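You operate a simulated robot arm through the tools that you are given. There is no shell and no other tool. Be economical: measure what you need, move in short steps, check, and stop when the job is done.

You run a simulated robot arm. Do the job below in one go: nothing can be reset, and whatever is moved stays where it is left.

TASK
Switch the orange switch on. Switch the white switch on. Close the grey drawer. Press the test key two times. Shut the blue drawer. Put one of the springs from the inspection top on the slab top. Take the bush from the inspection top and leave it on the slab top. Put the sensor from the drying rack top on top of the blue tin there. Put the ring gauge on the drying rack top away on the top of the grey side table. Lift the red gate open. The order is free. Set down upright: sensor.

The check looks at the end state, three seconds after you hand in, the way a careful person would. Anything else that was tipped, shoved, dropped, spilled or broken makes it a failure.

THE ROBOT
A 7-joint arm with a two-finger gripper on a trunk, on a base that drives. Base frame: it is fixed to the floor where the robot stands at the start and does not move with it; the origin is under the middle of the robot, x ahead of it, y to its left, z up; the surface under the hand at the start is at about z = 900. Units: mm, rad, N and s.
With the tool pointing down near the work surface it reaches from about 320 to 800 mm from the robot's upright axis, wherever it stands. Its first joint turns from -2.897 to 2.897 rad. Places, roughly: blue drawer [200, 700, 700]; blue tin (8x8x8 cm) [-100, 3000, 900]; bush (4x4x2 cm) [300, 800, 900]; grey drawer [300, 300, 700]; orange switch [500, 0, 700]; red gate [-8200, -1100, 900]; ring gauge (6x6x2 cm) [-400, 2800, 900]; sensor (5x3x5 cm) [-300, 2800, 900]; slab top (22x22 cm) [640, 60, 960]; spring (3x3x5 cm) [1100, -100, 900]; spring (3x3x8 cm) [1000, -300, 900]; test key [-9300, -3200, 900]; top of the grey side table [-7100, -4300, 900]; white switch [500, 0, 800]. Payload 2.45 kg.
The tool frame sits at the grasp point between the pads (the TCP): z along the fingers, y along the line on which they close. The tips reach 27 mm beyond it. The gripper opens to 80 mm. The gripper's body begins 54 mm behind the TCP.
Orientation is that of the tool frame in the base frame, as a unit quaternion [x, y, z, w]. With the fingers straight down and closing along the base's y, the tool's x points along the base's -x, its y along +y and its z along -z.

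THE INTERFACE
- The arm moves only by the tool servo_tool. Its argument "steps" is text: rows parted by semicolons, each of 7 numbers parted by spaces: the shift along the tool's x, y, z in units of 250 mm (1.0 is 250 mm), then the turn, a rotation vector about the tool's x, y, z in units of 180 degrees (1.0 is 180 degrees), then the finger opening in mm, from 0 to 80. In form: dx dy dz rx ry rz hand; .... A call has 1 to 8 rows; each row is the pose to reach, as a shift and turn from the pose commanded when the call began, along the tool's axes at that moment. A call with a number of a shift or a turn outside -1 to 1 is refused whole. Rows are played at 5 a second. More than 50 mm and 0.15 rad between two rows, or a gripper value outside its range, and nothing of the call is played. A pose out of reach is approached as far as the arm can. The call stops where the force on the tool passes 40 N (or 10 N more than at its start, if that is more) or the arm is blocked; 0.2 s more then pass. Each finger travels about 153 mm/s and halts on what it meets, pressing with about 43 N; the grip force reading is that of the motor and also rises with nothing between the fingers. The clock runs only during rows and for 0.2 s after the last one: add rows that repeat a pose to give the fingers time. The reply holds the time, the measured pose of the TCP, the force on the tool along the base axes, the opening and the grip force, in the units named above and with some noise, with the torque about the TCP (base axes, N m) and any sound that the robot's microphone picked up.
- Cameras (640 x 400 px; columns grow to the right, rows downward): "scene" is now at [40.2, 164.9, 1630.9]; the picture's right is [0.38, -0.92, 0.00], its down [-0.82, -0.34, -0.46] and it looks along [0.43, 0.18, -0.89] (base axes); focal length 269 px, centre (320, 200). "wrist" rides on the gripper at [63, 12, -79] in the tool frame; the picture's right is [-0.19, 0.98, 0.00], its down [-0.72, -0.14, -0.68] and it looks along [-0.67, -0.13, 0.73] (tool axes); focal length 226 px, centre (320, 200). There is no depth. A picture from a camera that has moved, and an enlarged one, comes with that camera's place and axes in the base frame and with its lens.
- snapshot(camera): a new picture of that camera. It takes no simulated time.
- move_column(by): slides the trunk up (or, below 0, down) by that many mm; the arm and the scene camera ride with it, the base frame stays. It gives what a move gives, with no picture.
- steer(legs): drives the robot by 1 to 6 legs, each [ahead, turn to the left] in mm and rad, along the robot's own axes; the way and the turn of a leg run together, so that a leg with both is an arc; at most 1500 mm and 3.142 rad a leg. The arm and the cameras ride along, it lands a little off, and it stops where it bumps. It gives what a move gives.
- pan_tilt(pan, tilt): turns the head with the scene camera to pan (to the left, within 2.094 rad either way) and tilt (down, from -0.506 to 1.204), counted from straight ahead of the robot. It gives what a move gives.
- close_up(camera, box): a new picture of the part [left, top, right, bottom] of that camera's present view, enlarged. It takes no simulated time.
- finish_job(): hands the job in; it is judged then, once.

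Go step by step. Nothing tells you exact positions but the pictures and the camera data: compare them with the known pose of the tool, close in by small moves and look again before you grip or let go. The budget is 207 turns and 200 pictures, counting those below and the enlarged ones. Unless the task says otherwise, let go and move clear before handing in, and close with one line.

The tools are called after "Request:" as name(argument=value, ...) on one line, values as JSON. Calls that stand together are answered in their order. servo_tool: Moves the arm, as the interface text tells. Its arguments: {"type":"object","properties":{"steps":{"type":"string"}},"required":["steps"]} The other tools are called the same way: move_column (by) slides the trunk up or down; steer (legs) drives the base; pan_tilt (pan, tilt) turns the head that bears the scene camera; snapshot (camera) takes a picture; close_up (camera, box) takes an enlarged picture of a part of a camera's view; finish_job () hands the job in.

At the start:

```text
time_s: 0.0
eef_pos: [493.4, 323.7, 1185.0]
tcp_rot: [0.0, 1.0, 0.001, 0.0]
wrist_force: [0.9, 0.4, 0.0]
wrist_torque: [0.02, -0.01, 0.05]
width: 79.8
gripper_force: 0.1
trunk travel left (down, up): [-275.0, 265.0]
robot x, y, heading: [-2.5, -1.3, 0.001]
head pan, tilt: [0.391, 1.091]
```

scene: 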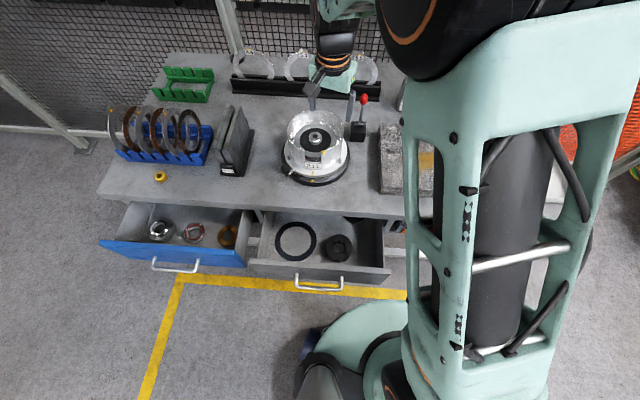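
wrist: 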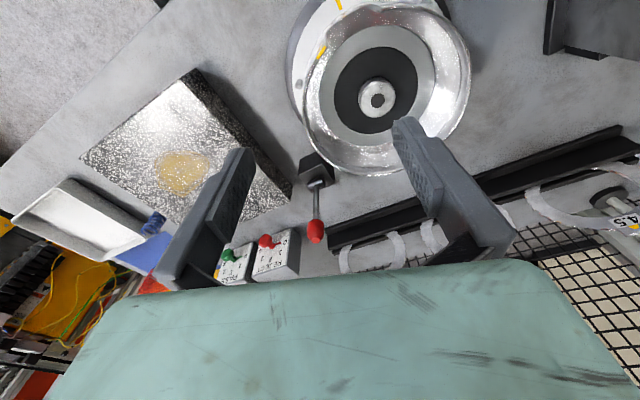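

I see the inspection bench with an open blue and grey drawer, the slab at right, and the yellow bush near the blue drawer. I look around with the head first to find the switches and springs.

Request:
pan_tilt(pan=-0.3, tilt=0.8)

Request:
snapshot(camera="scene")

```text
time_s: 1.1
eef_pos: [493.8, 325.1, 1184.9]
tcp_rot: [0.0, 1.0, 0.0, 0.0]
wrist_force: [0.6, -0.6, 0.8]
wrist_torque: [0.03, -0.03, 0.01]
width: 80.2
gripper_force: 0.1
trunk travel left (down, up): [-275.0, 265.0]
robot x, y, heading: [-0.6, -2.9, 0.002]
head pan, tilt: [-0.3, 0.799]
```

```text
197 pictures are left
camera scene: at [58.3, 116.8, 1652.0], right [-0.29, -0.96, 0.0], down [-0.69, 0.21, -0.7], along [0.67, -0.21, -0.72], focal length 269 px, centre (320, 200)
```

scene: 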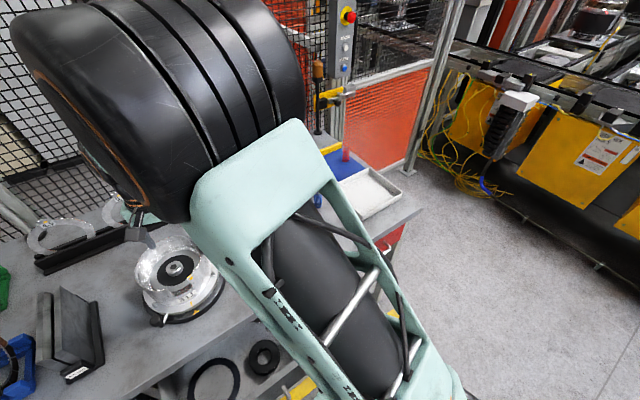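

The arm blocks the right side of the view. I look left and behind to learn the surroundings before backing off.

Request:
pan_tilt(pan=1.3, tilt=0.4)

Request:
snapshot(camera="scene")

Request:
pan_tilt(pan=2.09, tilt=0.4)

Request:
snapshot(camera="scene")

Request:
pan_tilt(pan=-2.09, tilt=0.5)

Request:
snapshot(camera="scene")

```text
time_s: 2.7
eef_pos: [493.4, 324.1, 1184.6]
tcp_rot: [-0.001, 1.0, 0.0, 0.0]
wrist_force: [0.5, -1.0, -0.6]
wrist_torque: [0.03, -0.01, -0.01]
width: 80.0
gripper_force: 0.0
trunk travel left (down, up): [-275.0, 265.0]
robot x, y, heading: [0.7, -0.1, -0.001]
head pan, tilt: [1.3, 0.4]
```

```text
196 pictures are left
camera scene: at [6.0, 229.9, 1687.1], right [0.96, -0.27, 0.0], down [-0.1, -0.38, -0.92], along [0.25, 0.89, -0.39], focal length 269 px, centre (320, 200)
```

scene: 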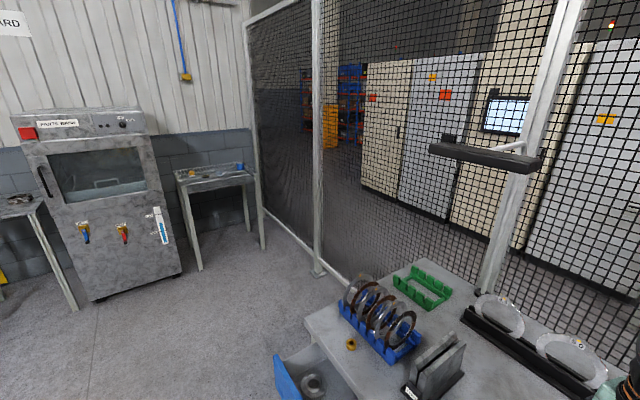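

```text
time_s: 3.9
eef_pos: [494.5, 323.8, 1184.8]
tcp_rot: [0.0, 1.0, 0.0, 0.001]
wrist_force: [0.5, 0.0, 0.6]
wrist_torque: [0.0, -0.01, 0.0]
width: 80.2
gripper_force: 0.1
trunk travel left (down, up): [-275.0, 265.0]
robot x, y, heading: [-4.6, -0.2, 0.001]
head pan, tilt: [2.089, 0.4]
```

```text
195 pictures are left
camera scene: at [-64.6, 221.1, 1687.2], right [0.87, 0.49, 0.0], down [0.19, -0.34, -0.92], along [-0.46, 0.8, -0.39], focal length 269 px, centre (320, 200)
```

scene: 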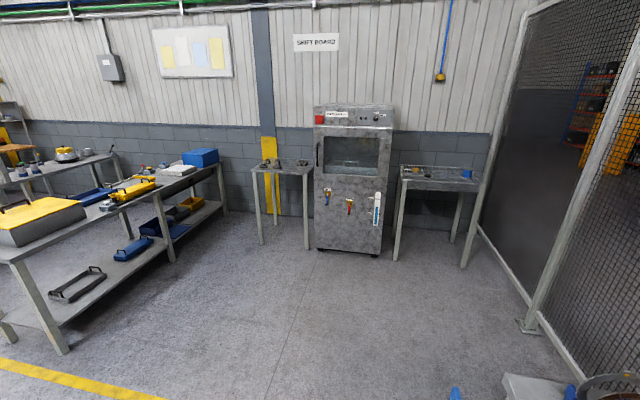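

```text
time_s: 7.2
eef_pos: [494.1, 324.5, 1184.1]
tcp_rot: [-0.001, 1.0, 0.001, -0.001]
wrist_force: [-0.2, -0.8, -1.4]
wrist_torque: [-0.01, 0.0, -0.02]
width: 80.2
gripper_force: 0.2
trunk travel left (down, up): [-275.0, 265.0]
robot x, y, heading: [-2.1, -0.1, 0.0]
head pan, tilt: [-2.089, 0.499]
```

```text
194 pictures are left
camera scene: at [-63.9, 61.6, 1678.1], right [-0.87, 0.5, 0.0], down [0.24, 0.42, -0.88], along [-0.43, -0.76, -0.48], focal length 269 px, centre (320, 200)
```

scene: 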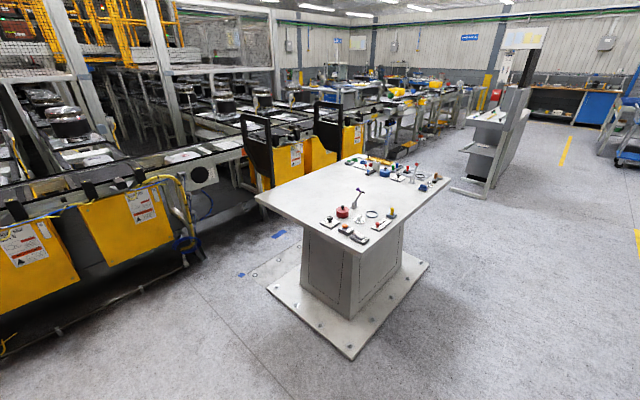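

The parts-wash side tables are at y≈2900 and a button table is behind to the right; the floor behind me is free. I back off and place the robot square in front of the two drawers.

Request:
steer(legs=[[-500, 0], [0, 1.057], [390, 0], [0, -0.788]])

Request:
pan_tilt(pan=0.0, tilt=0.8)

Request:
snapshot(camera="scene")

Request:
snapshot(camera="wrist")

```text
time_s: 17.1
eef_pos: [85.4, 781.5, 1185.2]
tcp_rot: [-0.133, 0.991, 0.0, 0.001]
wrist_force: [-0.2, 0.2, 0.5]
wrist_torque: [0.01, 0.01, 0.02]
width: 79.9
gripper_force: 0.0
trunk travel left (down, up): [-275.0, 265.0]
robot x, y, heading: [-308.0, 341.4, 0.262]
head pan, tilt: [-2.089, 0.499]
```

```text
time_s: 19.1
eef_pos: [85.5, 782.1, 1184.1]
tcp_rot: [-0.132, 0.991, 0.0, -0.001]
wrist_force: [-0.7, -0.1, 0.0]
wrist_torque: [-0.01, 0.0, -0.02]
width: 79.9
gripper_force: 0.0
trunk travel left (down, up): [-275.0, 265.0]
robot x, y, heading: [-303.6, 337.5, 0.265]
head pan, tilt: [0.0, 0.799]
```

```text
193 pictures are left
camera scene: at [-282.9, 491.2, 1652.0], right [0.26, -0.97, 0.0], down [-0.69, -0.19, -0.7], along [0.67, 0.18, -0.72], focal length 269 px, centre (320, 200)
```

scene: 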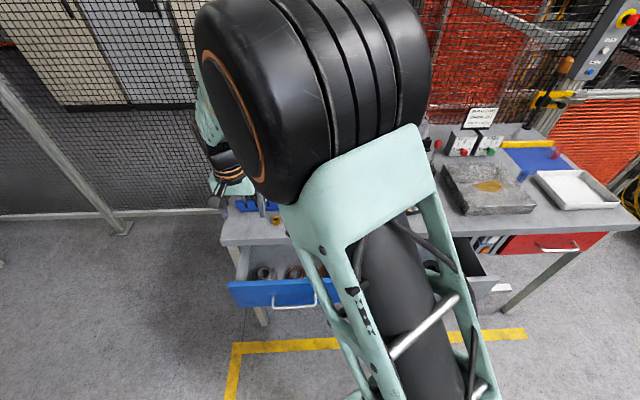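

```text
192 pictures are left
camera wrist: at [21.5, 777.6, 1263.3], right [-0.07, 1.0, 0.0], down [0.73, 0.05, 0.68], along [0.68, 0.05, -0.73], focal length 226 px, centre (320, 200)
```

wrist: 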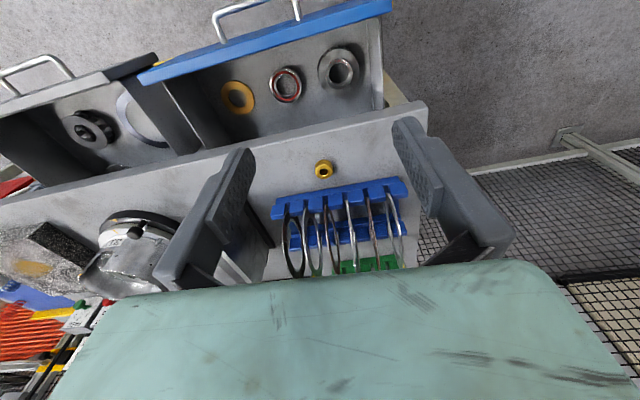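

The bush shows at about (263, 803, 910), the blue drawer handle at about (56, 666, 760). I close the fingers, place the tool in front of the blue handle and lower the trunk.

Request:
servo_tool(steps="0.1 -0.1 0 0 0 0 0; 0.2 -0.2 0 0 0 0 0; 0.3 -0.3 0 0 0 0 0; 0.412 -0.418 0 0 0 0 0; 0.412 -0.418 0 0 0 0 0")

Request:
move_column(by=-270)

Request:
snapshot(camera="wrist")

Request:
snapshot(camera="scene")

```text
time_s: 20.3
eef_pos: [13.9, 655.2, 1185.6]
tcp_rot: [-0.132, 0.991, 0.0, -0.001]
wrist_force: [-0.5, 0.5, 0.3]
wrist_torque: [-0.01, 0.02, -0.04]
width: 0.0
gripper_force: 29.6
trunk travel left (down, up): [-275.0, 265.0]
robot x, y, heading: [-304.9, 337.2, 0.263]
head pan, tilt: [0.0, 0.799]
```

```text
time_s: 23.1
eef_pos: [13.7, 654.5, 915.6]
tcp_rot: [-0.132, 0.991, 0.0, 0.001]
wrist_force: [-0.2, 0.1, 0.1]
wrist_torque: [0.02, -0.01, 0.02]
width: 0.3
gripper_force: 30.0
trunk travel left (down, up): [-5.0, 535.0]
robot x, y, heading: [-307.2, 341.1, 0.264]
head pan, tilt: [0.0, 0.799]
```

```text
191 pictures are left
camera wrist: at [-50.5, 650.1, 994.7], right [-0.07, 1.0, 0.0], down [0.73, 0.05, 0.68], along [0.68, 0.05, -0.73], focal length 226 px, centre (320, 200)
```

wrist: 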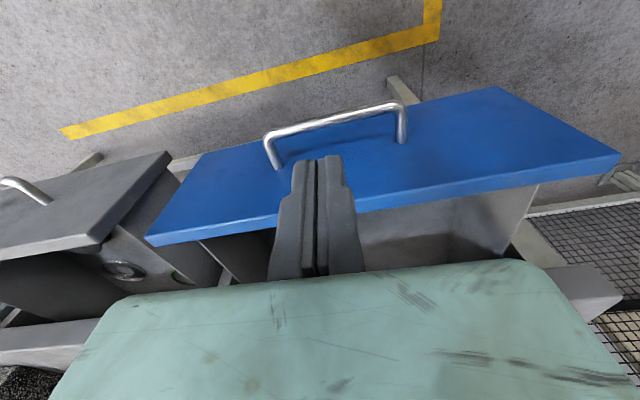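

```text
190 pictures are left
camera scene: at [-283.1, 491.1, 1382.2], right [0.26, -0.97, 0.0], down [-0.69, -0.19, -0.7], along [0.67, 0.18, -0.72], focal length 269 px, centre (320, 200)
```

scene: 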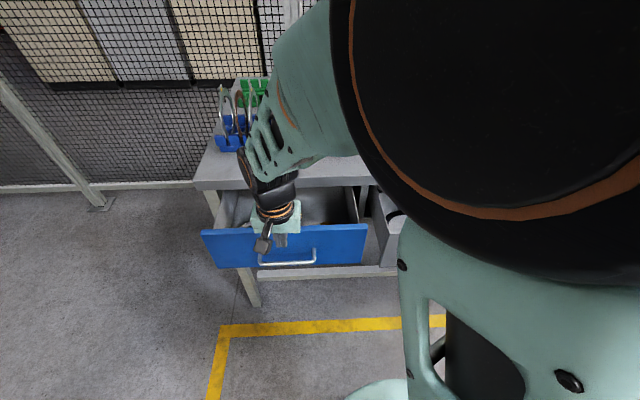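

The tool hovers in front of the blue handle. I go down beside it and push ahead in small steps.

Request:
servo_tool(steps="0 0 0.2 0 0 0 0; 0 0 0.4 0 0 0 0; 0 0 0.62 0 0 0 0; 0 0 0.62 0 0 0 0")

Request:
servo_tool(steps="-0.08 0 0 0 0 0 0; -0.16 0 0 0 0 0 0; -0.24 0 0 0 0 0 0; -0.32 0 0 0 0 0 0; -0.40 0 0 0 0 0 0; -0.48 0 0 0 0 0 0; -0.54 0 0 0 0 0 0; -0.6 0 0 0 0 0 0")

Request:
snapshot(camera="wrist")

Request:
snapshot(camera="scene")

```text
refused: row 3 steps farther than a row can; nothing moved
```

```text
time_s: 24.9
eef_pos: [157.7, 694.8, 913.8]
tcp_rot: [-0.132, 0.991, 0.0, 0.0]
wrist_force: [-0.5, -0.6, 0.1]
wrist_torque: [0.02, 0.0, 0.01]
width: 0.1
gripper_force: 28.9
trunk travel left (down, up): [-5.0, 535.0]
robot x, y, heading: [-308.7, 341.8, 0.264]
head pan, tilt: [0.0, 0.799]
```

```text
189 pictures are left
camera wrist: at [94.5, 690.2, 994.2], right [-0.07, 1.0, 0.0], down [0.73, 0.05, 0.68], along [0.68, 0.05, -0.73], focal length 226 px, centre (320, 200)
```

wrist: 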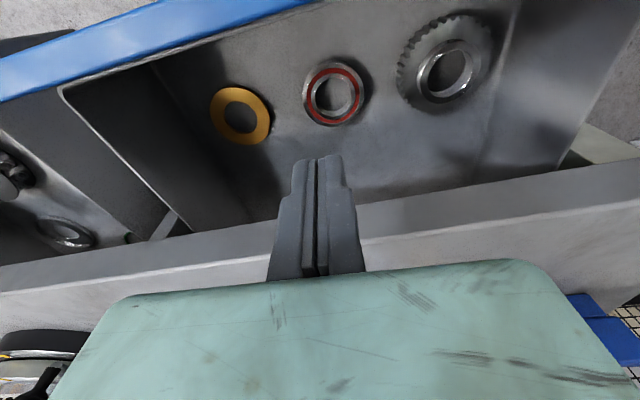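

```text
188 pictures are left
camera scene: at [-283.2, 491.1, 1382.0], right [0.26, -0.97, 0.0], down [-0.69, -0.19, -0.7], along [0.67, 0.18, -0.72], focal length 269 px, centre (320, 200)
```

scene: 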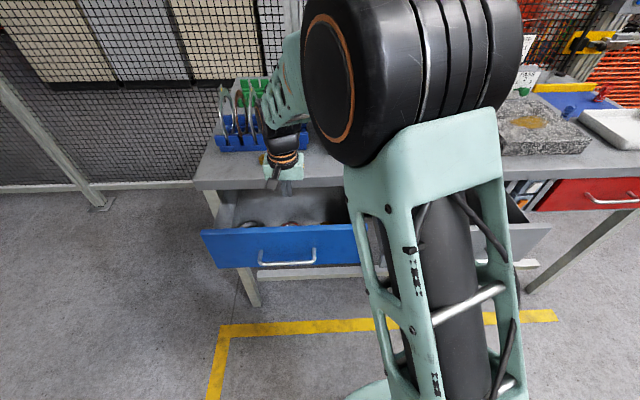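

The descent was refused for a too-long row, so the tool only passed above the drawer; nothing was touched. I go back by the same way and then down.

Request:
servo_tool(steps="0.2 0 0 0 0 0 0; 0.4 0 0 0 0 0 0; 0.6 0 0 0 0 0 0; 0.6 0 0.15 0 0 0 0; 0.6 0 0.3 0 0 0 0; 0.6 0 0.45 0 0 0 0; 0.6 0 0.61 0 0 0 0; 0.6 0 0.61 0 0 0 0")

Request:
snapshot(camera="wrist")

```text
time_s: 26.6
eef_pos: [14.4, 656.3, 764.5]
tcp_rot: [-0.133, 0.991, 0.0, -0.001]
wrist_force: [0.4, -0.1, -0.3]
wrist_torque: [0.01, 0.01, -0.01]
width: 0.0
gripper_force: 30.2
trunk travel left (down, up): [-5.0, 535.0]
robot x, y, heading: [-306.6, 338.7, 0.265]
head pan, tilt: [0.0, 0.799]
```

```text
187 pictures are left
camera wrist: at [-50.2, 651.1, 843.8], right [-0.07, 1.0, 0.0], down [0.73, 0.05, 0.68], along [0.68, 0.05, -0.73], focal length 226 px, centre (320, 200)
```

wrist: 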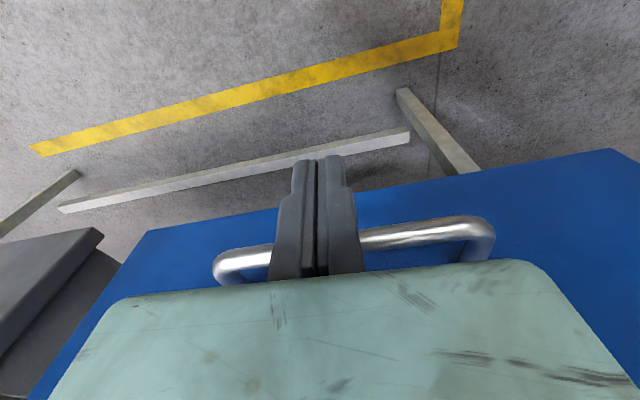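

Fingers stand in front of the blue handle bar at its height. Now pushing ahead.

Request:
servo_tool(steps="-0.1 0 0 0 0 0 0; -0.2 0 0 0 0 0 0; -0.28 0 0 0 0 0 0; -0.36 0 0 0 0 0 0; -0.44 0 0 0 0 0 0; -0.52 0 0 0 0 0 0; -0.58 0 0 0 0 0 0; -0.64 0 0 0 0 0 0")

Request:
snapshot(camera="scene")

Request:
snapshot(camera="wrist")

```text
time_s: 28.4
eef_pos: [168.2, 696.3, 763.3]
tcp_rot: [-0.132, 0.991, 0.001, 0.0]
wrist_force: [0.0, 0.5, 0.2]
wrist_torque: [0.04, -0.01, 0.01]
width: 0.4
gripper_force: 29.4
trunk travel left (down, up): [-5.0, 535.0]
robot x, y, heading: [-307.0, 339.7, 0.266]
head pan, tilt: [0.0, 0.799]
```

```text
186 pictures are left
camera scene: at [-283.1, 491.2, 1382.0], right [0.26, -0.97, 0.0], down [-0.69, -0.19, -0.7], along [0.67, 0.18, -0.72], focal length 269 px, centre (320, 200)
```

scene: 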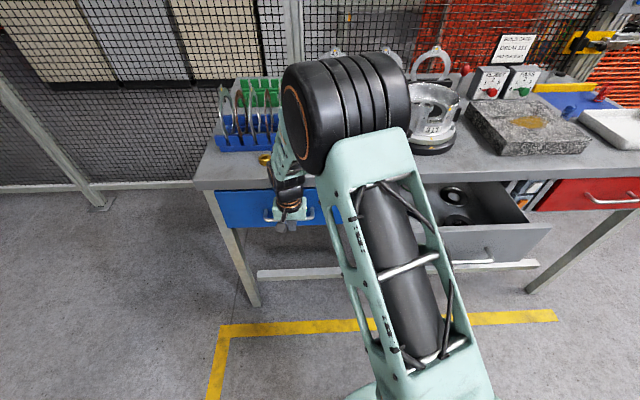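

```text
185 pictures are left
camera wrist: at [104.0, 692.1, 842.9], right [-0.07, 1.0, 0.0], down [0.73, 0.05, 0.68], along [0.68, 0.05, -0.73], focal length 226 px, centre (320, 200)
```

wrist: 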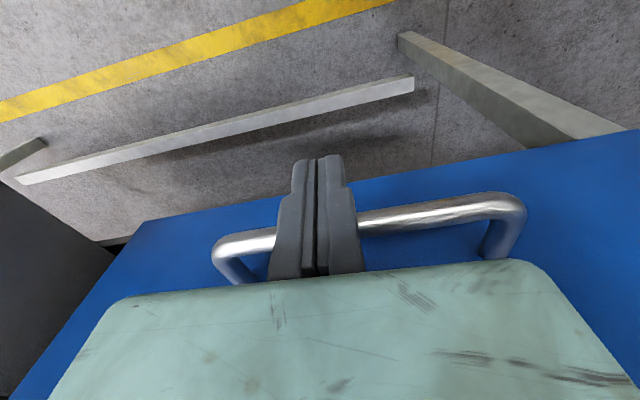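

The blue drawer is nearly shut. I keep pushing gently until it stops.

Request:
servo_tool(steps="-0.04 0 0 0 0 0 0; -0.08 0 0 0 0 0 0; -0.11 0 0 0 0 0 0; -0.14 0 0 0 0 0 0; -0.17 0 0 0 0 0 0; -0.2 0 0 0 0 0 0; -0.23 0 0 0 0 0 0")

Request:
close_up(camera="scene", box=[180, 140, 360, 260])

```text
time_s: 29.1
eef_pos: [180.5, 700.6, 762.2]
tcp_rot: [-0.135, 0.991, -0.002, -0.006]
wrist_force: [-23.9, -14.9, 12.2]
wrist_torque: [1.8, -2.82, 0.06]
width: 0.0
gripper_force: 29.9
trunk travel left (down, up): [-5.0, 535.0]
robot x, y, heading: [-304.6, 341.7, 0.266]
head pan, tilt: [0.0, 0.799]
stopped in row 3: the force on the tool passed its limit at 54 N (the readings are from after the stop); the commanded pose is now the measured one
```

```text
3.33 times, centred on (270, 200) of scene
camera zoom: at [-286.0, 489.4, 1382.5], right [0.26, -0.97, 0.0], down [-0.69, -0.19, -0.7], along [0.67, 0.18, -0.72], focal length 896 px, centre (487, 200)
```

zoom: 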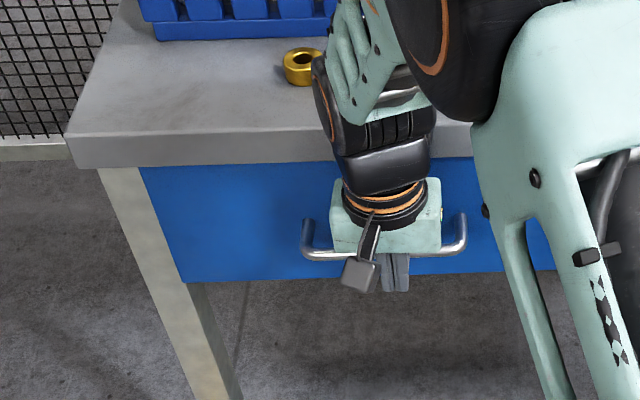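

It hit a stop. I back away and check that the panel is flush.

Request:
servo_tool(steps="0.2 0 0 0 0 0 0; 0.4 0 0 0 0 0 0; 0.4 0 -0.2 0 0 0 0; 0.4 0 -0.4 0 0 0 0;0.4 0 -0.6 0 0 0 0")

Request:
snapshot(camera="wrist")

Request:
close_up(camera="scene", box=[180, 140, 360, 260])

```text
time_s: 30.3
eef_pos: [87.9, 674.8, 913.4]
tcp_rot: [-0.134, 0.991, -0.002, -0.006]
wrist_force: [0.2, 0.3, 0.0]
wrist_torque: [0.0, -0.02, -0.03]
width: 0.1
gripper_force: 29.7
trunk travel left (down, up): [-5.0, 535.0]
robot x, y, heading: [-308.4, 338.1, 0.262]
head pan, tilt: [0.0, 0.799]
```

```text
183 pictures are left
camera wrist: at [24.6, 670.5, 992.7], right [-0.07, 1.0, -0.01], down [0.74, 0.06, 0.67], along [0.67, 0.05, -0.74], focal length 226 px, centre (320, 200)
```

wrist: 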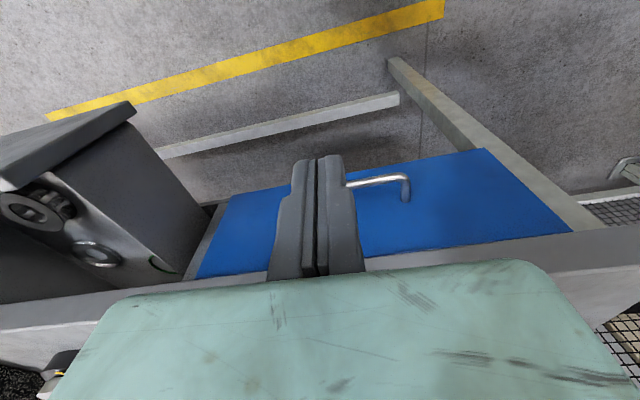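

```text
3.33 times, centred on (270, 200) of scene
camera zoom: at [-282.9, 491.2, 1382.1], right [0.26, -0.97, 0.0], down [-0.69, -0.19, -0.7], along [0.67, 0.18, -0.72], focal length 896 px, centre (487, 200)
```

zoom: 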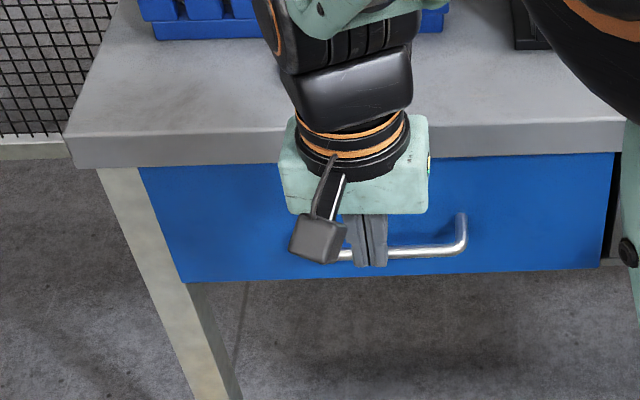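

The torque says contact was about 120 mm above the TCP, so the hand may have met the bench edge before the drawer was fully home. I tilt the tool 45° forward and push the panel with the fingertips instead.

Request:
servo_tool(steps="0 0 0 0 -0.042 0 0; 0 0 0 0 -0.084 0 0; 0 0 0 0 -0.126 0 0; 0 0 0 0 -0.168 0 0; 0 0 0 0 -0.21 0 0; 0 0 0 0 -0.25 0 0; 0 0 0 0 -0.25 0 0")

Request:
snapshot(camera="wrist")

```text
time_s: 32.0
eef_pos: [147.6, 595.1, 918.4]
tcp_rot: [-0.019, 0.927, 0.031, 0.372]
wrist_force: [0.9, -1.2, 0.5]
wrist_torque: [0.08, 0.04, 0.05]
width: 0.1
gripper_force: 29.4
trunk travel left (down, up): [-5.0, 535.0]
robot x, y, heading: [-305.6, 343.1, 0.263]
head pan, tilt: [0.0, 0.799]
stopped in row 7: the arm was blocked; the commanded pose is now the measured one
```

```text
181 pictures are left
camera wrist: at [46.5, 600.6, 932.9], right [0.08, 0.98, 0.18], down [0.06, -0.18, 0.98], along [1.0, -0.07, -0.07], focal length 226 px, centre (320, 200)
```

wrist: 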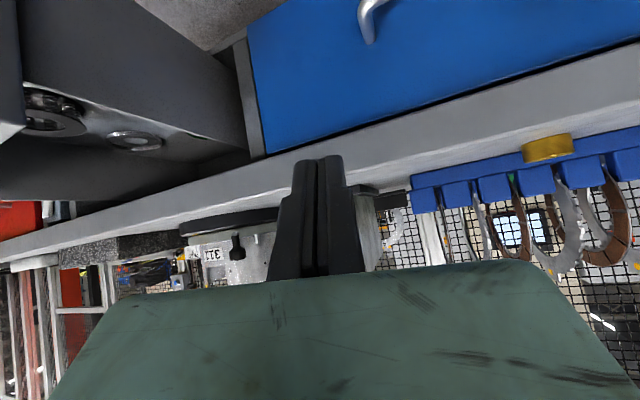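

The arm ran near a joint limit but holds a ~44° tilt. I shift to the middle of the blue panel above the handle.

Request:
servo_tool(steps="0.045 0.085 0.092 0 0 0 0; 0.09 0.17 0.185 0 0 0 0; 0.135 0.253 0.278 0 0 0 0; 0.178 0.336 0.371 0 0 0 0; 0.178 0.336 0.371 0 0 0 0")

Request:
snapshot(camera="wrist")

Request:
snapshot(camera="scene")

```text
time_s: 33.2
eef_pos: [168.9, 691.9, 822.8]
tcp_rot: [-0.026, 0.927, 0.031, 0.373]
wrist_force: [-0.5, 0.9, -0.7]
wrist_torque: [-0.03, 0.01, 0.0]
width: 0.2
gripper_force: 29.5
trunk travel left (down, up): [-5.0, 535.0]
robot x, y, heading: [-302.9, 337.5, 0.263]
head pan, tilt: [0.0, 0.799]
```

```text
180 pictures are left
camera wrist: at [68.9, 695.1, 837.0], right [0.07, 0.98, 0.17], down [0.06, -0.18, 0.98], along [1.0, -0.06, -0.07], focal length 226 px, centre (320, 200)
```

wrist: 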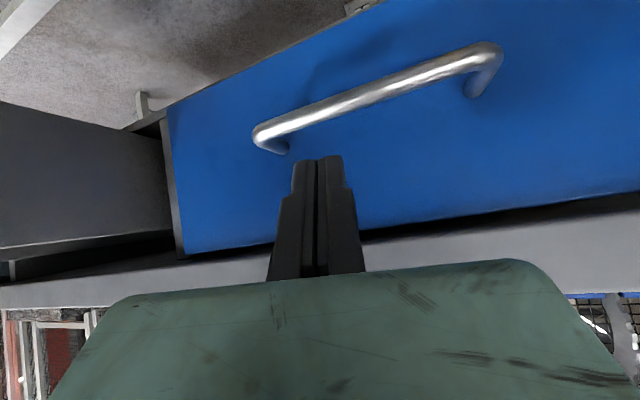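

```text
179 pictures are left
camera scene: at [-282.8, 491.5, 1382.0], right [0.26, -0.97, 0.0], down [-0.69, -0.19, -0.7], along [0.67, 0.18, -0.72], focal length 269 px, centre (320, 200)
```

scene: 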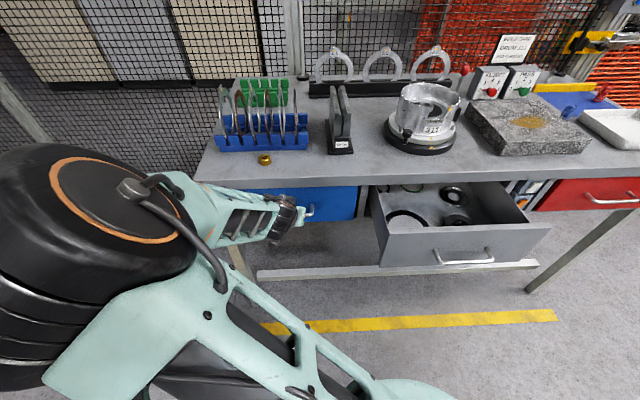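

The scene view now shows the whole bench well. I push the panel straight in by small steps.

Request:
servo_tool(steps="-0.028 0.008 0.027 0 0 0 0; -0.056 0.016 0.054 0 0 0 0; -0.084 0.024 0.081 0 0 0 0; -0.112 0.032 0.108 0 0 0 0; -0.14 0.04 0.135 0 0 0 0; -0.168 0.048 0.162 0 0 0 0; -0.196 0.056 0.189 0 0 0 0; -0.224 0.064 0.216 0 0 0 0")

Request:
snapshot(camera="wrist")

```text
time_s: 34.9
eef_pos: [233.2, 710.1, 822.8]
tcp_rot: [-0.027, 0.928, 0.029, 0.369]
wrist_force: [-24.3, -9.5, 13.5]
wrist_torque: [0.13, -0.07, 0.12]
width: 0.0
gripper_force: 29.9
trunk travel left (down, up): [-5.0, 535.0]
robot x, y, heading: [-308.0, 340.3, 0.263]
head pan, tilt: [0.0, 0.799]
stopped in row 8: the force on the tool passed its limit at 53 N (the readings are from after the stop); the commanded pose is now the measured one
```

```text
178 pictures are left
camera wrist: at [131.7, 714.3, 837.3], right [0.07, 0.98, 0.17], down [0.07, -0.17, 0.98], along [1.0, -0.06, -0.08], focal length 226 px, centre (320, 200)
```

wrist: 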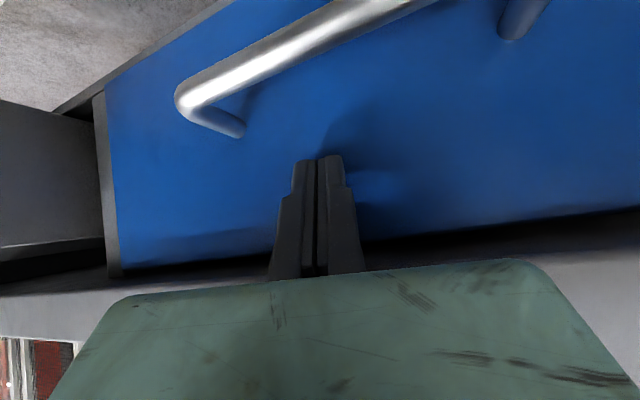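

The fingertips pressed the panel to a hard stop, so the blue drawer is shut. I retreat, rise, and swing over toward the grey drawer.

Request:
servo_tool(steps="0.113 -0.031 -0.108 0 0 0 0; 0.226 -0.062 -0.217 0 0 0 0; 0.116 -0.057 -0.333 0 0 0 0; 0.006 -0.051 -0.449 0 0 0 0; -0.103 -0.046 -0.565 0 0 0 0")

Request:
servo_tool(steps="-0.03 -0.184 0.02 0 0 0 0; -0.06 -0.368 0.04 0 0 0 0; -0.09 -0.552 0.06 0 0 0 0; -0.121 -0.736 0.08 0 0 0 0; -0.152 -0.92 0.1 0 0 0 0")

Request:
snapshot(camera="wrist")

Request:
snapshot(camera="scene")

```text
time_s: 36.1
eef_pos: [157.8, 690.0, 941.7]
tcp_rot: [-0.028, 0.929, 0.029, 0.369]
wrist_force: [0.3, -0.3, -1.0]
wrist_torque: [0.03, 0.03, 0.01]
width: 0.0
gripper_force: 29.7
trunk travel left (down, up): [-5.0, 535.0]
robot x, y, heading: [-305.8, 338.9, 0.268]
head pan, tilt: [0.0, 0.799]
```

```text
time_s: 37.3
eef_pos: [222.5, 464.0, 940.7]
tcp_rot: [-0.028, 0.929, 0.03, 0.368]
wrist_force: [0.5, -0.5, 0.4]
wrist_torque: [0.06, 0.02, 0.02]
width: 0.0
gripper_force: 30.2
trunk travel left (down, up): [-5.0, 535.0]
robot x, y, heading: [-305.9, 338.2, 0.265]
head pan, tilt: [0.0, 0.799]
```

```text
177 pictures are left
camera wrist: at [120.9, 468.3, 955.1], right [0.07, 0.98, 0.17], down [0.07, -0.17, 0.98], along [1.0, -0.06, -0.08], focal length 226 px, centre (320, 200)
```

wrist: 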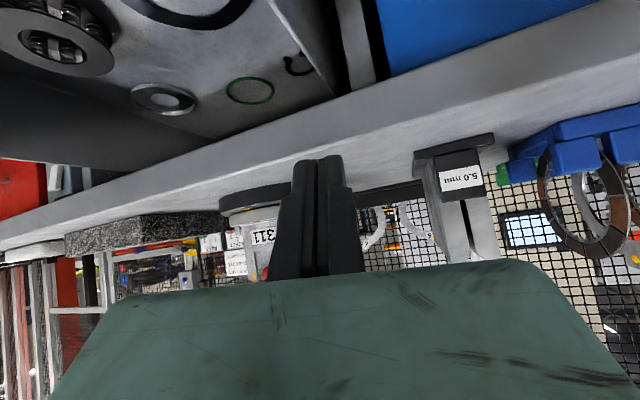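

```text
176 pictures are left
camera scene: at [-282.5, 489.6, 1382.2], right [0.26, -0.97, 0.0], down [-0.69, -0.19, -0.7], along [0.67, 0.18, -0.72], focal length 269 px, centre (320, 200)
```

scene: 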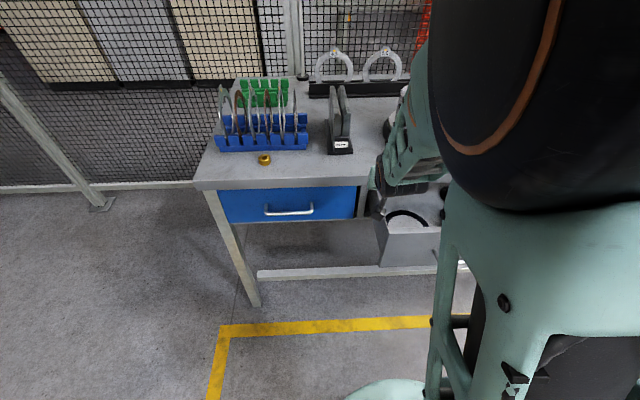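

Blue is flush shut. I continue over to the grey drawer's front, staying high.

Request:
servo_tool(steps="0.037 -0.164 -0.042 0 0 0 0; 0.073 -0.327 -0.085 0 0 0 0; 0.11 -0.491 -0.127 0 0 0 0; 0.147 -0.655 -0.169 0 0 0 0; 0.183 -0.818 -0.212 0 0 0 0; 0.22 -0.982 -0.254 0 0 0 0; 0.22 -0.982 -0.254 0 0 0 0")

Request:
snapshot(camera="wrist")

```text
time_s: 38.9
eef_pos: [156.0, 212.6, 937.8]
tcp_rot: [-0.027, 0.929, 0.03, 0.368]
wrist_force: [0.5, -1.0, 0.1]
wrist_torque: [0.02, -0.01, 0.02]
width: 0.0
gripper_force: 29.8
trunk travel left (down, up): [-5.0, 535.0]
robot x, y, heading: [-304.1, 338.3, 0.265]
head pan, tilt: [0.0, 0.799]
```

```text
175 pictures are left
camera wrist: at [54.8, 216.7, 952.6], right [0.07, 0.98, 0.17], down [0.07, -0.17, 0.98], along [1.0, -0.06, -0.08], focal length 226 px, centre (320, 200)
```

wrist: 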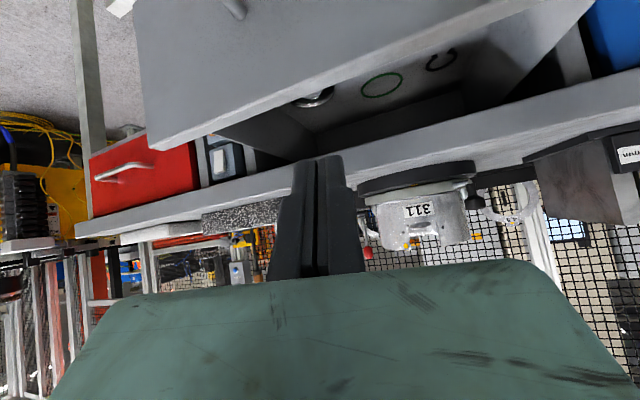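

I see a white rocker switch between grey and red drawers. I lower the fingertips to the grey panel above its handle.

Request:
servo_tool(steps="0.11 -0.005 0.116 0 0 0 0; 0.219 -0.01 0.231 0 0 0 0; 0.324 -0.016 0.342 0 0 0 0; 0.324 -0.016 0.342 0 0 0 0")

Request:
snapshot(camera="wrist")

```text
time_s: 39.9
eef_pos: [156.0, 212.0, 823.6]
tcp_rot: [-0.029, 0.929, 0.03, 0.368]
wrist_force: [-0.5, -0.2, -0.9]
wrist_torque: [-0.02, 0.02, 0.01]
width: 0.0
gripper_force: 30.1
trunk travel left (down, up): [-5.0, 535.0]
robot x, y, heading: [-302.7, 342.0, 0.262]
head pan, tilt: [0.0, 0.799]
```

```text
174 pictures are left
camera wrist: at [55.5, 216.8, 837.0], right [0.07, 0.98, 0.17], down [0.07, -0.17, 0.98], along [1.0, -0.06, -0.08], focal length 226 px, centre (320, 200)
```

wrist: 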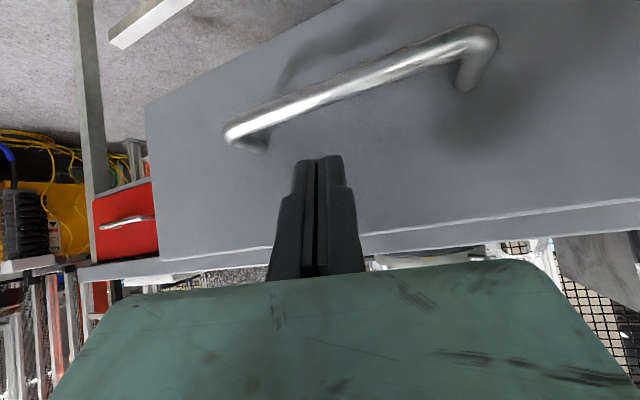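

Fingertips are above the handle facing the panel. I push in.

Request:
servo_tool(steps="-0.056 0.016 0.054 0 0 0 0; -0.112 0.032 0.108 0 0 0 0; -0.168 0.048 0.162 0 0 0 0; -0.224 0.064 0.216 0 0 0 0; -0.28 0.08 0.27 0 0 0 0; -0.336 0.096 0.324 0 0 0 0; -0.392 0.112 0.378 0 0 0 0; -0.448 0.128 0.432 0 0 0 0")

Request:
servo_tool(steps="-0.028 0.008 0.027 0 0 0 0; -0.056 0.016 0.054 0 0 0 0; -0.084 0.024 0.081 0 0 0 0; -0.112 0.032 0.108 0 0 0 0; -0.14 0.04 0.135 0 0 0 0; -0.168 0.048 0.162 0 0 0 0; -0.196 0.056 0.189 0 0 0 0; -0.224 0.064 0.216 0 0 0 0")

Request:
snapshot(camera="wrist")

```text
time_s: 41.7
eef_pos: [307.4, 254.5, 822.4]
tcp_rot: [-0.027, 0.929, 0.029, 0.368]
wrist_force: [0.1, 0.4, 0.0]
wrist_torque: [0.02, -0.03, 0.02]
width: 0.1
gripper_force: 30.1
trunk travel left (down, up): [-5.0, 535.0]
robot x, y, heading: [-307.4, 339.1, 0.261]
head pan, tilt: [0.0, 0.799]
```

```text
time_s: 43.5
eef_pos: [372.3, 272.6, 819.5]
tcp_rot: [-0.025, 0.931, 0.027, 0.363]
wrist_force: [-25.7, -1.2, 9.2]
wrist_torque: [0.03, -1.13, 0.27]
width: 0.0
gripper_force: 29.6
trunk travel left (down, up): [-5.0, 535.0]
robot x, y, heading: [-306.1, 340.9, 0.261]
head pan, tilt: [0.0, 0.799]
stopped in row 8: the force on the tool passed its limit at 54 N (the readings are from after the stop); the commanded pose is now the measured one
```

```text
173 pictures are left
camera wrist: at [272.2, 277.5, 835.9], right [0.08, 0.98, 0.16], down [0.08, -0.17, 0.98], along [0.99, -0.06, -0.09], focal length 226 px, centre (320, 200)
```

wrist: 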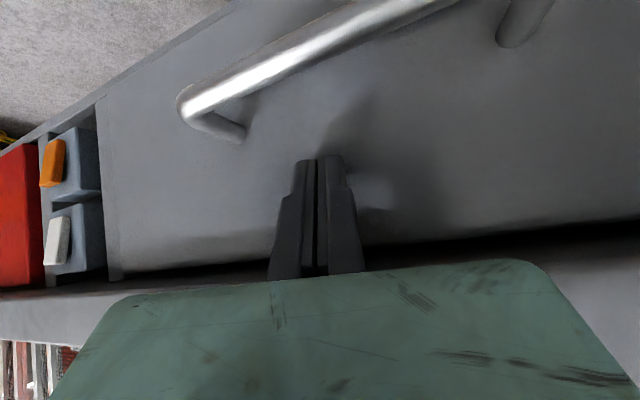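

The grey drawer hit its stop. The orange and white rockers sit just right of it, at about (445, 44) with z ≈ 750 and 817. I back off, raise the trunk, and check.

Request:
servo_tool(steps="0.106 -0.029 -0.102 0 0 0 0; 0.212 -0.057 -0.204 0 0 0 0; 0.318 -0.086 -0.306 0 0 0 0; 0.424 -0.114 -0.408 0 0 0 0; 0.424 -0.114 -0.408 0 0 0 0")

Request:
move_column(by=230)

Request:
snapshot(camera="scene")

Request:
snapshot(camera="wrist")

```text
time_s: 44.7
eef_pos: [228.9, 233.3, 821.7]
tcp_rot: [-0.026, 0.931, 0.028, 0.364]
wrist_force: [-0.2, 0.1, 0.2]
wrist_torque: [-0.01, -0.02, 0.02]
width: 0.1
gripper_force: 30.5
trunk travel left (down, up): [-5.0, 535.0]
robot x, y, heading: [-304.0, 342.0, 0.262]
head pan, tilt: [0.0, 0.799]
```

```text
time_s: 47.1
eef_pos: [230.5, 233.6, 1052.3]
tcp_rot: [-0.026, 0.931, 0.028, 0.362]
wrist_force: [-0.4, -0.1, -0.3]
wrist_torque: [0.01, 0.01, 0.02]
width: 0.0
gripper_force: 29.9
trunk travel left (down, up): [-235.0, 305.0]
robot x, y, heading: [-308.0, 336.3, 0.259]
head pan, tilt: [0.0, 0.799]
```

```text
172 pictures are left
camera scene: at [-282.9, 490.9, 1612.0], right [0.26, -0.97, 0.0], down [-0.69, -0.19, -0.7], along [0.67, 0.18, -0.72], focal length 269 px, centre (320, 200)
```

scene: 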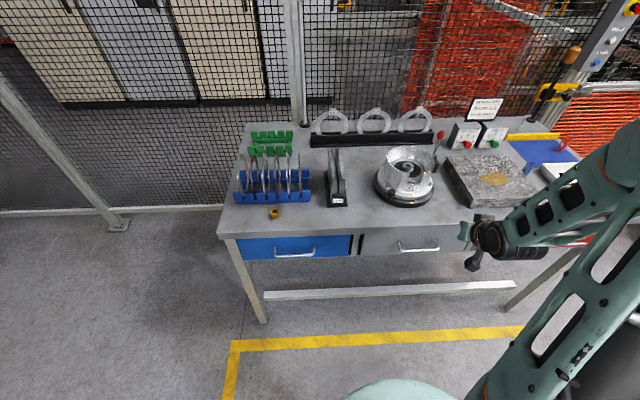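

```text
171 pictures are left
camera wrist: at [129.2, 239.3, 1067.6], right [0.07, 0.98, 0.16], down [0.08, -0.17, 0.98], along [0.99, -0.06, -0.09], focal length 226 px, centre (320, 200)
```

wrist: 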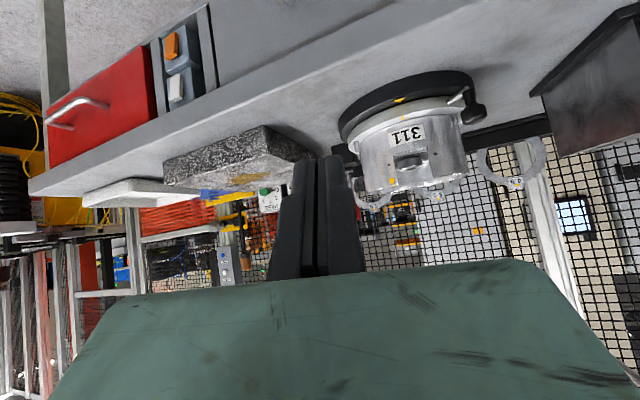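

Both drawers are flush. I take a close-up of the right end of the bench for the springs and slab.

Request:
close_up(camera="scene", box=[420, 80, 640, 220])

Request:
close_up(camera="wrist", box=[140, 20, 220, 110])

```text
2.86 times, centred on (530, 150) of scene
camera zoom: at [-282.9, 490.9, 1612.0], right [0.26, -0.97, 0.0], down [-0.69, -0.19, -0.7], along [0.67, 0.18, -0.72], focal length 768 px, centre (-280, 343)
```

zoom: 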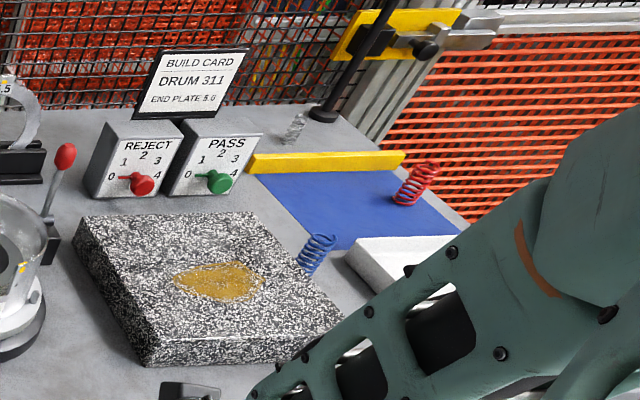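

```text
4.44 times, centred on (180, 65) of wrist
camera zoom: at [129.2, 239.3, 1067.6], right [0.07, 0.98, 0.16], down [0.08, -0.17, 0.98], along [0.99, -0.06, -0.09], focal length 1005 px, centre (942, 800)
```

zoom: 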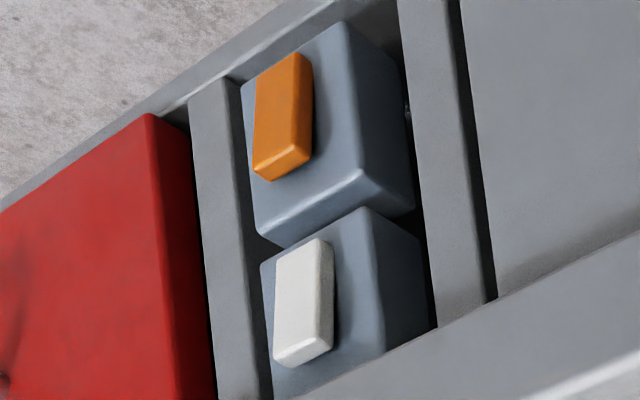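

The springs (red and blue) are on the far right of the bench, and the two rockers are clear. Next the bush: I turn the tool back to vertical and open the hand.

Request:
servo_tool(steps="0 0 0 0 0.039 0 0; 0 0 0 0 0.078 0 0; 0 0 0 0 0.117 0 0; 0 0 0 0 0.157 0 0; 0 0 0 0 0.197 0 0; 0 0 0 0 0.236 0 0; 0 0 0 0 0.236 0 0")

```text
time_s: 48.7
eef_pos: [229.9, 233.7, 1052.1]
tcp_rot: [-0.035, 0.999, 0.017, 0.0]
wrist_force: [-0.5, 0.7, 0.1]
wrist_torque: [0.0, 0.01, 0.0]
width: 0.0
gripper_force: 29.7
trunk travel left (down, up): [-235.0, 305.0]
robot x, y, heading: [-306.6, 339.5, 0.263]
head pan, tilt: [0.0, 0.799]
```

The tool is vertical within 2°. I move left toward the bush, straightening the tool and opening to 60 mm.

Request:
servo_tool(steps="0.006 0.19 0 0.004 0 -0.02 20; 0.012 0.38 0 0.008 0 -0.04 40; 0.018 0.57 0 0.011 0 -0.062 60; 0.024 0.76 0 0.011 0 -0.062 60; 0.03 0.95 0 0.011 0 -0.062 60; 0.03 0.95 0 0.011 0 -0.062 60")

```text
time_s: 50.1
eef_pos: [206.5, 469.0, 1060.5]
tcp_rot: [-0.131, 0.991, -0.001, 0.004]
wrist_force: [0.2, -0.1, 0.7]
wrist_torque: [-0.05, 0.05, 0.02]
width: 60.2
gripper_force: 0.0
trunk travel left (down, up): [-235.0, 305.0]
robot x, y, heading: [-302.9, 342.2, 0.263]
head pan, tilt: [0.0, 0.799]
```

Request:
servo_tool(steps="-0.05 0.186 0 0 0 0 60; -0.1 0.372 0 0 0 0 60; -0.15 0.557 0 0 0 0 60; -0.2 0.743 0 0 0 0 60; -0.25 0.928 0 0 0 0 60; -0.25 0.928 0 0 0 0 60")

Request:
snapshot(camera="wrist")

```text
time_s: 51.5
eef_pos: [207.6, 713.2, 1061.6]
tcp_rot: [-0.131, 0.991, -0.001, 0.003]
wrist_force: [-0.9, 0.4, 0.0]
wrist_torque: [-0.02, 0.03, -0.02]
width: 60.2
gripper_force: 0.0
trunk travel left (down, up): [-235.0, 305.0]
robot x, y, heading: [-305.0, 341.7, 0.262]
head pan, tilt: [0.0, 0.799]
```

```text
168 pictures are left
camera wrist: at [141.9, 708.2, 1141.1], right [-0.07, 1.0, 0.0], down [0.73, 0.05, 0.69], along [0.68, 0.05, -0.73], focal length 226 px, centre (320, 200)
```

wrist: 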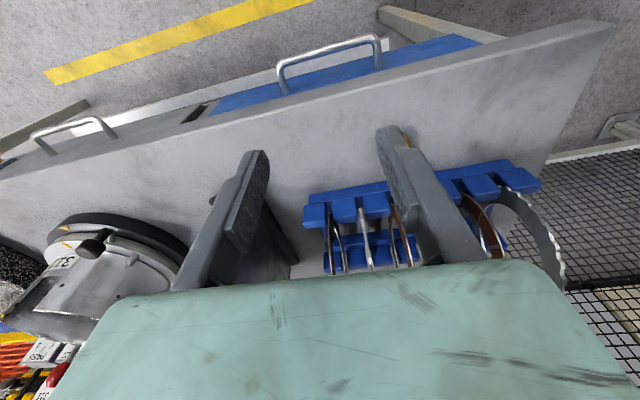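

The bush is hidden behind a finger. I shift left and lean the tool forward a bit so the hand stays clear of the disk rack.

Request:
servo_tool(steps="-0.04 0.1 0.05 0 -0.04 0 60; -0.08 0.19 0.1 0 -0.08 0 60; -0.12 0.28 0.15 0 -0.12 0 60; -0.12 0.28 0.15 0 -0.12 0 60")

Request:
snapshot(camera="wrist")

Request:
snapshot(camera="scene")

```text
time_s: 52.5
eef_pos: [219.0, 787.4, 1023.3]
tcp_rot: [-0.128, 0.973, 0.023, 0.189]
wrist_force: [-0.4, 0.0, 0.1]
wrist_torque: [-0.01, -0.01, 0.02]
width: 60.2
gripper_force: 0.0
trunk travel left (down, up): [-235.0, 305.0]
robot x, y, heading: [-311.9, 338.6, 0.26]
head pan, tilt: [0.0, 0.799]
```

```text
167 pictures are left
camera wrist: at [129.8, 776.2, 1073.1], right [-0.08, 0.99, 0.07], down [0.43, -0.03, 0.9], along [0.9, 0.1, -0.43], focal length 226 px, centre (320, 200)
```

wrist: 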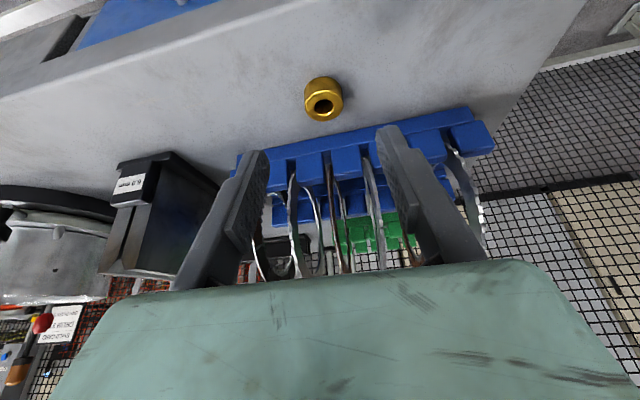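

```text
166 pictures are left
camera scene: at [-283.1, 491.5, 1612.0], right [0.26, -0.97, 0.0], down [-0.69, -0.19, -0.7], along [0.67, 0.18, -0.72], focal length 269 px, centre (320, 200)
```

scene: 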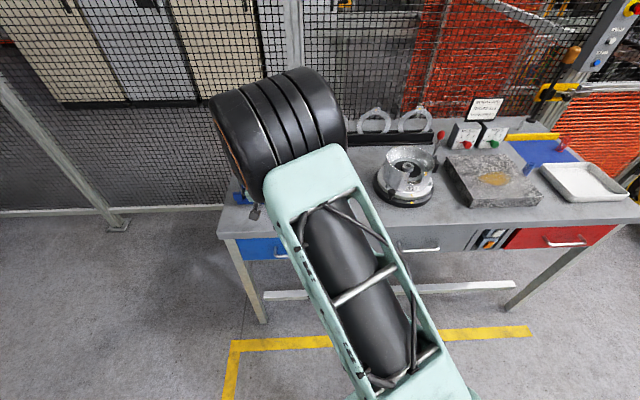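

The bush is at about (262, 800). I approach to just above it and look again.

Request:
servo_tool(steps="-0.024 0.002 0.145 0 0 0 60; -0.048 0.004 0.291 0 0 0 60; -0.048 0.004 0.291 0 0 0 60")

Request:
snapshot(camera="wrist")

```text
time_s: 53.3
eef_pos: [253.7, 797.9, 961.4]
tcp_rot: [-0.131, 0.973, 0.025, 0.19]
wrist_force: [-0.6, -0.7, 0.3]
wrist_torque: [-0.01, 0.0, 0.0]
width: 60.0
gripper_force: 0.1
trunk travel left (down, up): [-235.0, 305.0]
robot x, y, heading: [-307.9, 340.2, 0.262]
head pan, tilt: [0.0, 0.799]
```

```text
165 pictures are left
camera wrist: at [164.9, 786.6, 1011.3], right [-0.08, 0.99, 0.07], down [0.43, -0.03, 0.9], along [0.9, 0.1, -0.43], focal length 226 px, centre (320, 200)
```

wrist: 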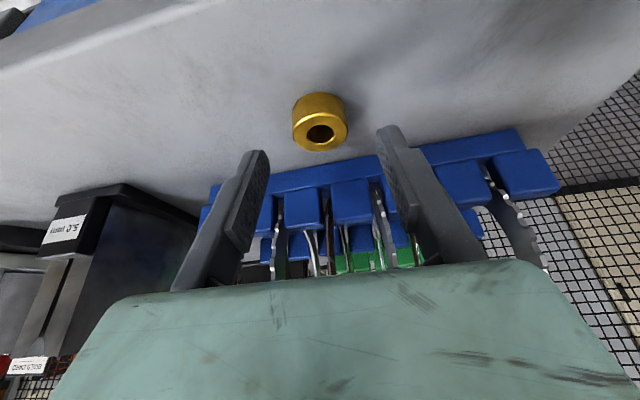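

Aligned well. I descend 30 mm and close.

Request:
servo_tool(steps="0.014 0.002 0.059 0 0 0 60; 0.028 0.002 0.118 0 0 0 60; 0.028 0.002 0.118 0 0 0 60; 0.028 0.002 0.118 0 0 0 40; 0.028 0.002 0.118 0 0 0 20; 0.028 0.002 0.118 0 0 0 20; 0.028 0.002 0.118 0 0 0 20")

Request:
snapshot(camera="wrist")

```text
time_s: 54.9
eef_pos: [258.2, 800.1, 929.5]
tcp_rot: [-0.13, 0.973, 0.023, 0.19]
wrist_force: [-0.1, 0.7, 0.5]
wrist_torque: [0.01, 0.01, -0.03]
width: 32.7
gripper_force: 43.2
trunk travel left (down, up): [-235.0, 305.0]
robot x, y, heading: [-304.1, 336.0, 0.265]
head pan, tilt: [0.0, 0.799]
```

```text
164 pictures are left
camera wrist: at [168.4, 788.2, 979.4], right [-0.08, 0.99, 0.07], down [0.43, -0.03, 0.9], along [0.9, 0.1, -0.43], focal length 226 px, centre (320, 200)
```

wrist: 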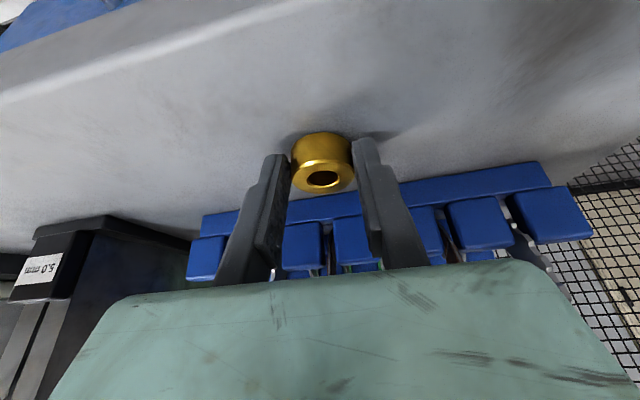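

The bush is gripped (32.7 mm). I lift it up and back.

Request:
servo_tool(steps="-0.074 0 -0.185 0 0 0 20; -0.148 0 -0.37 0 0 0 20; -0.224 0 -0.556 0 0 0 20; -0.1 0 -0.606 0 0 0 20; 0.024 0 -0.656 0 0 0 20; 0.148 0 -0.706 0 0 0 20; 0.148 0 -0.706 0 0 0 20")

Request:
snapshot(camera="wrist")

```text
refused: row 3 steps farther than a row can; nothing moved
```

```text
163 pictures are left
camera wrist: at [168.4, 788.2, 979.4], right [-0.08, 0.99, 0.07], down [0.43, -0.03, 0.9], along [0.9, 0.1, -0.43], focal length 226 px, centre (320, 200)
```

wrist: 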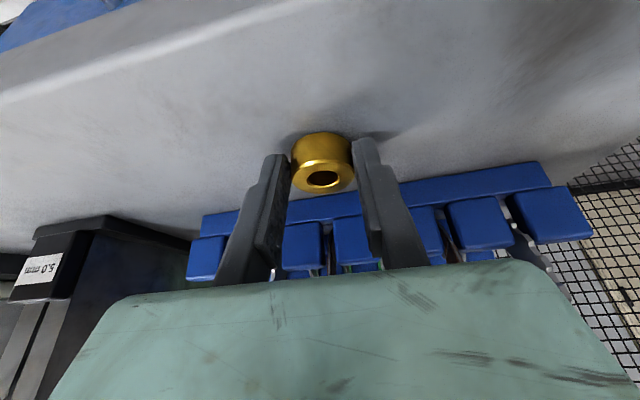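

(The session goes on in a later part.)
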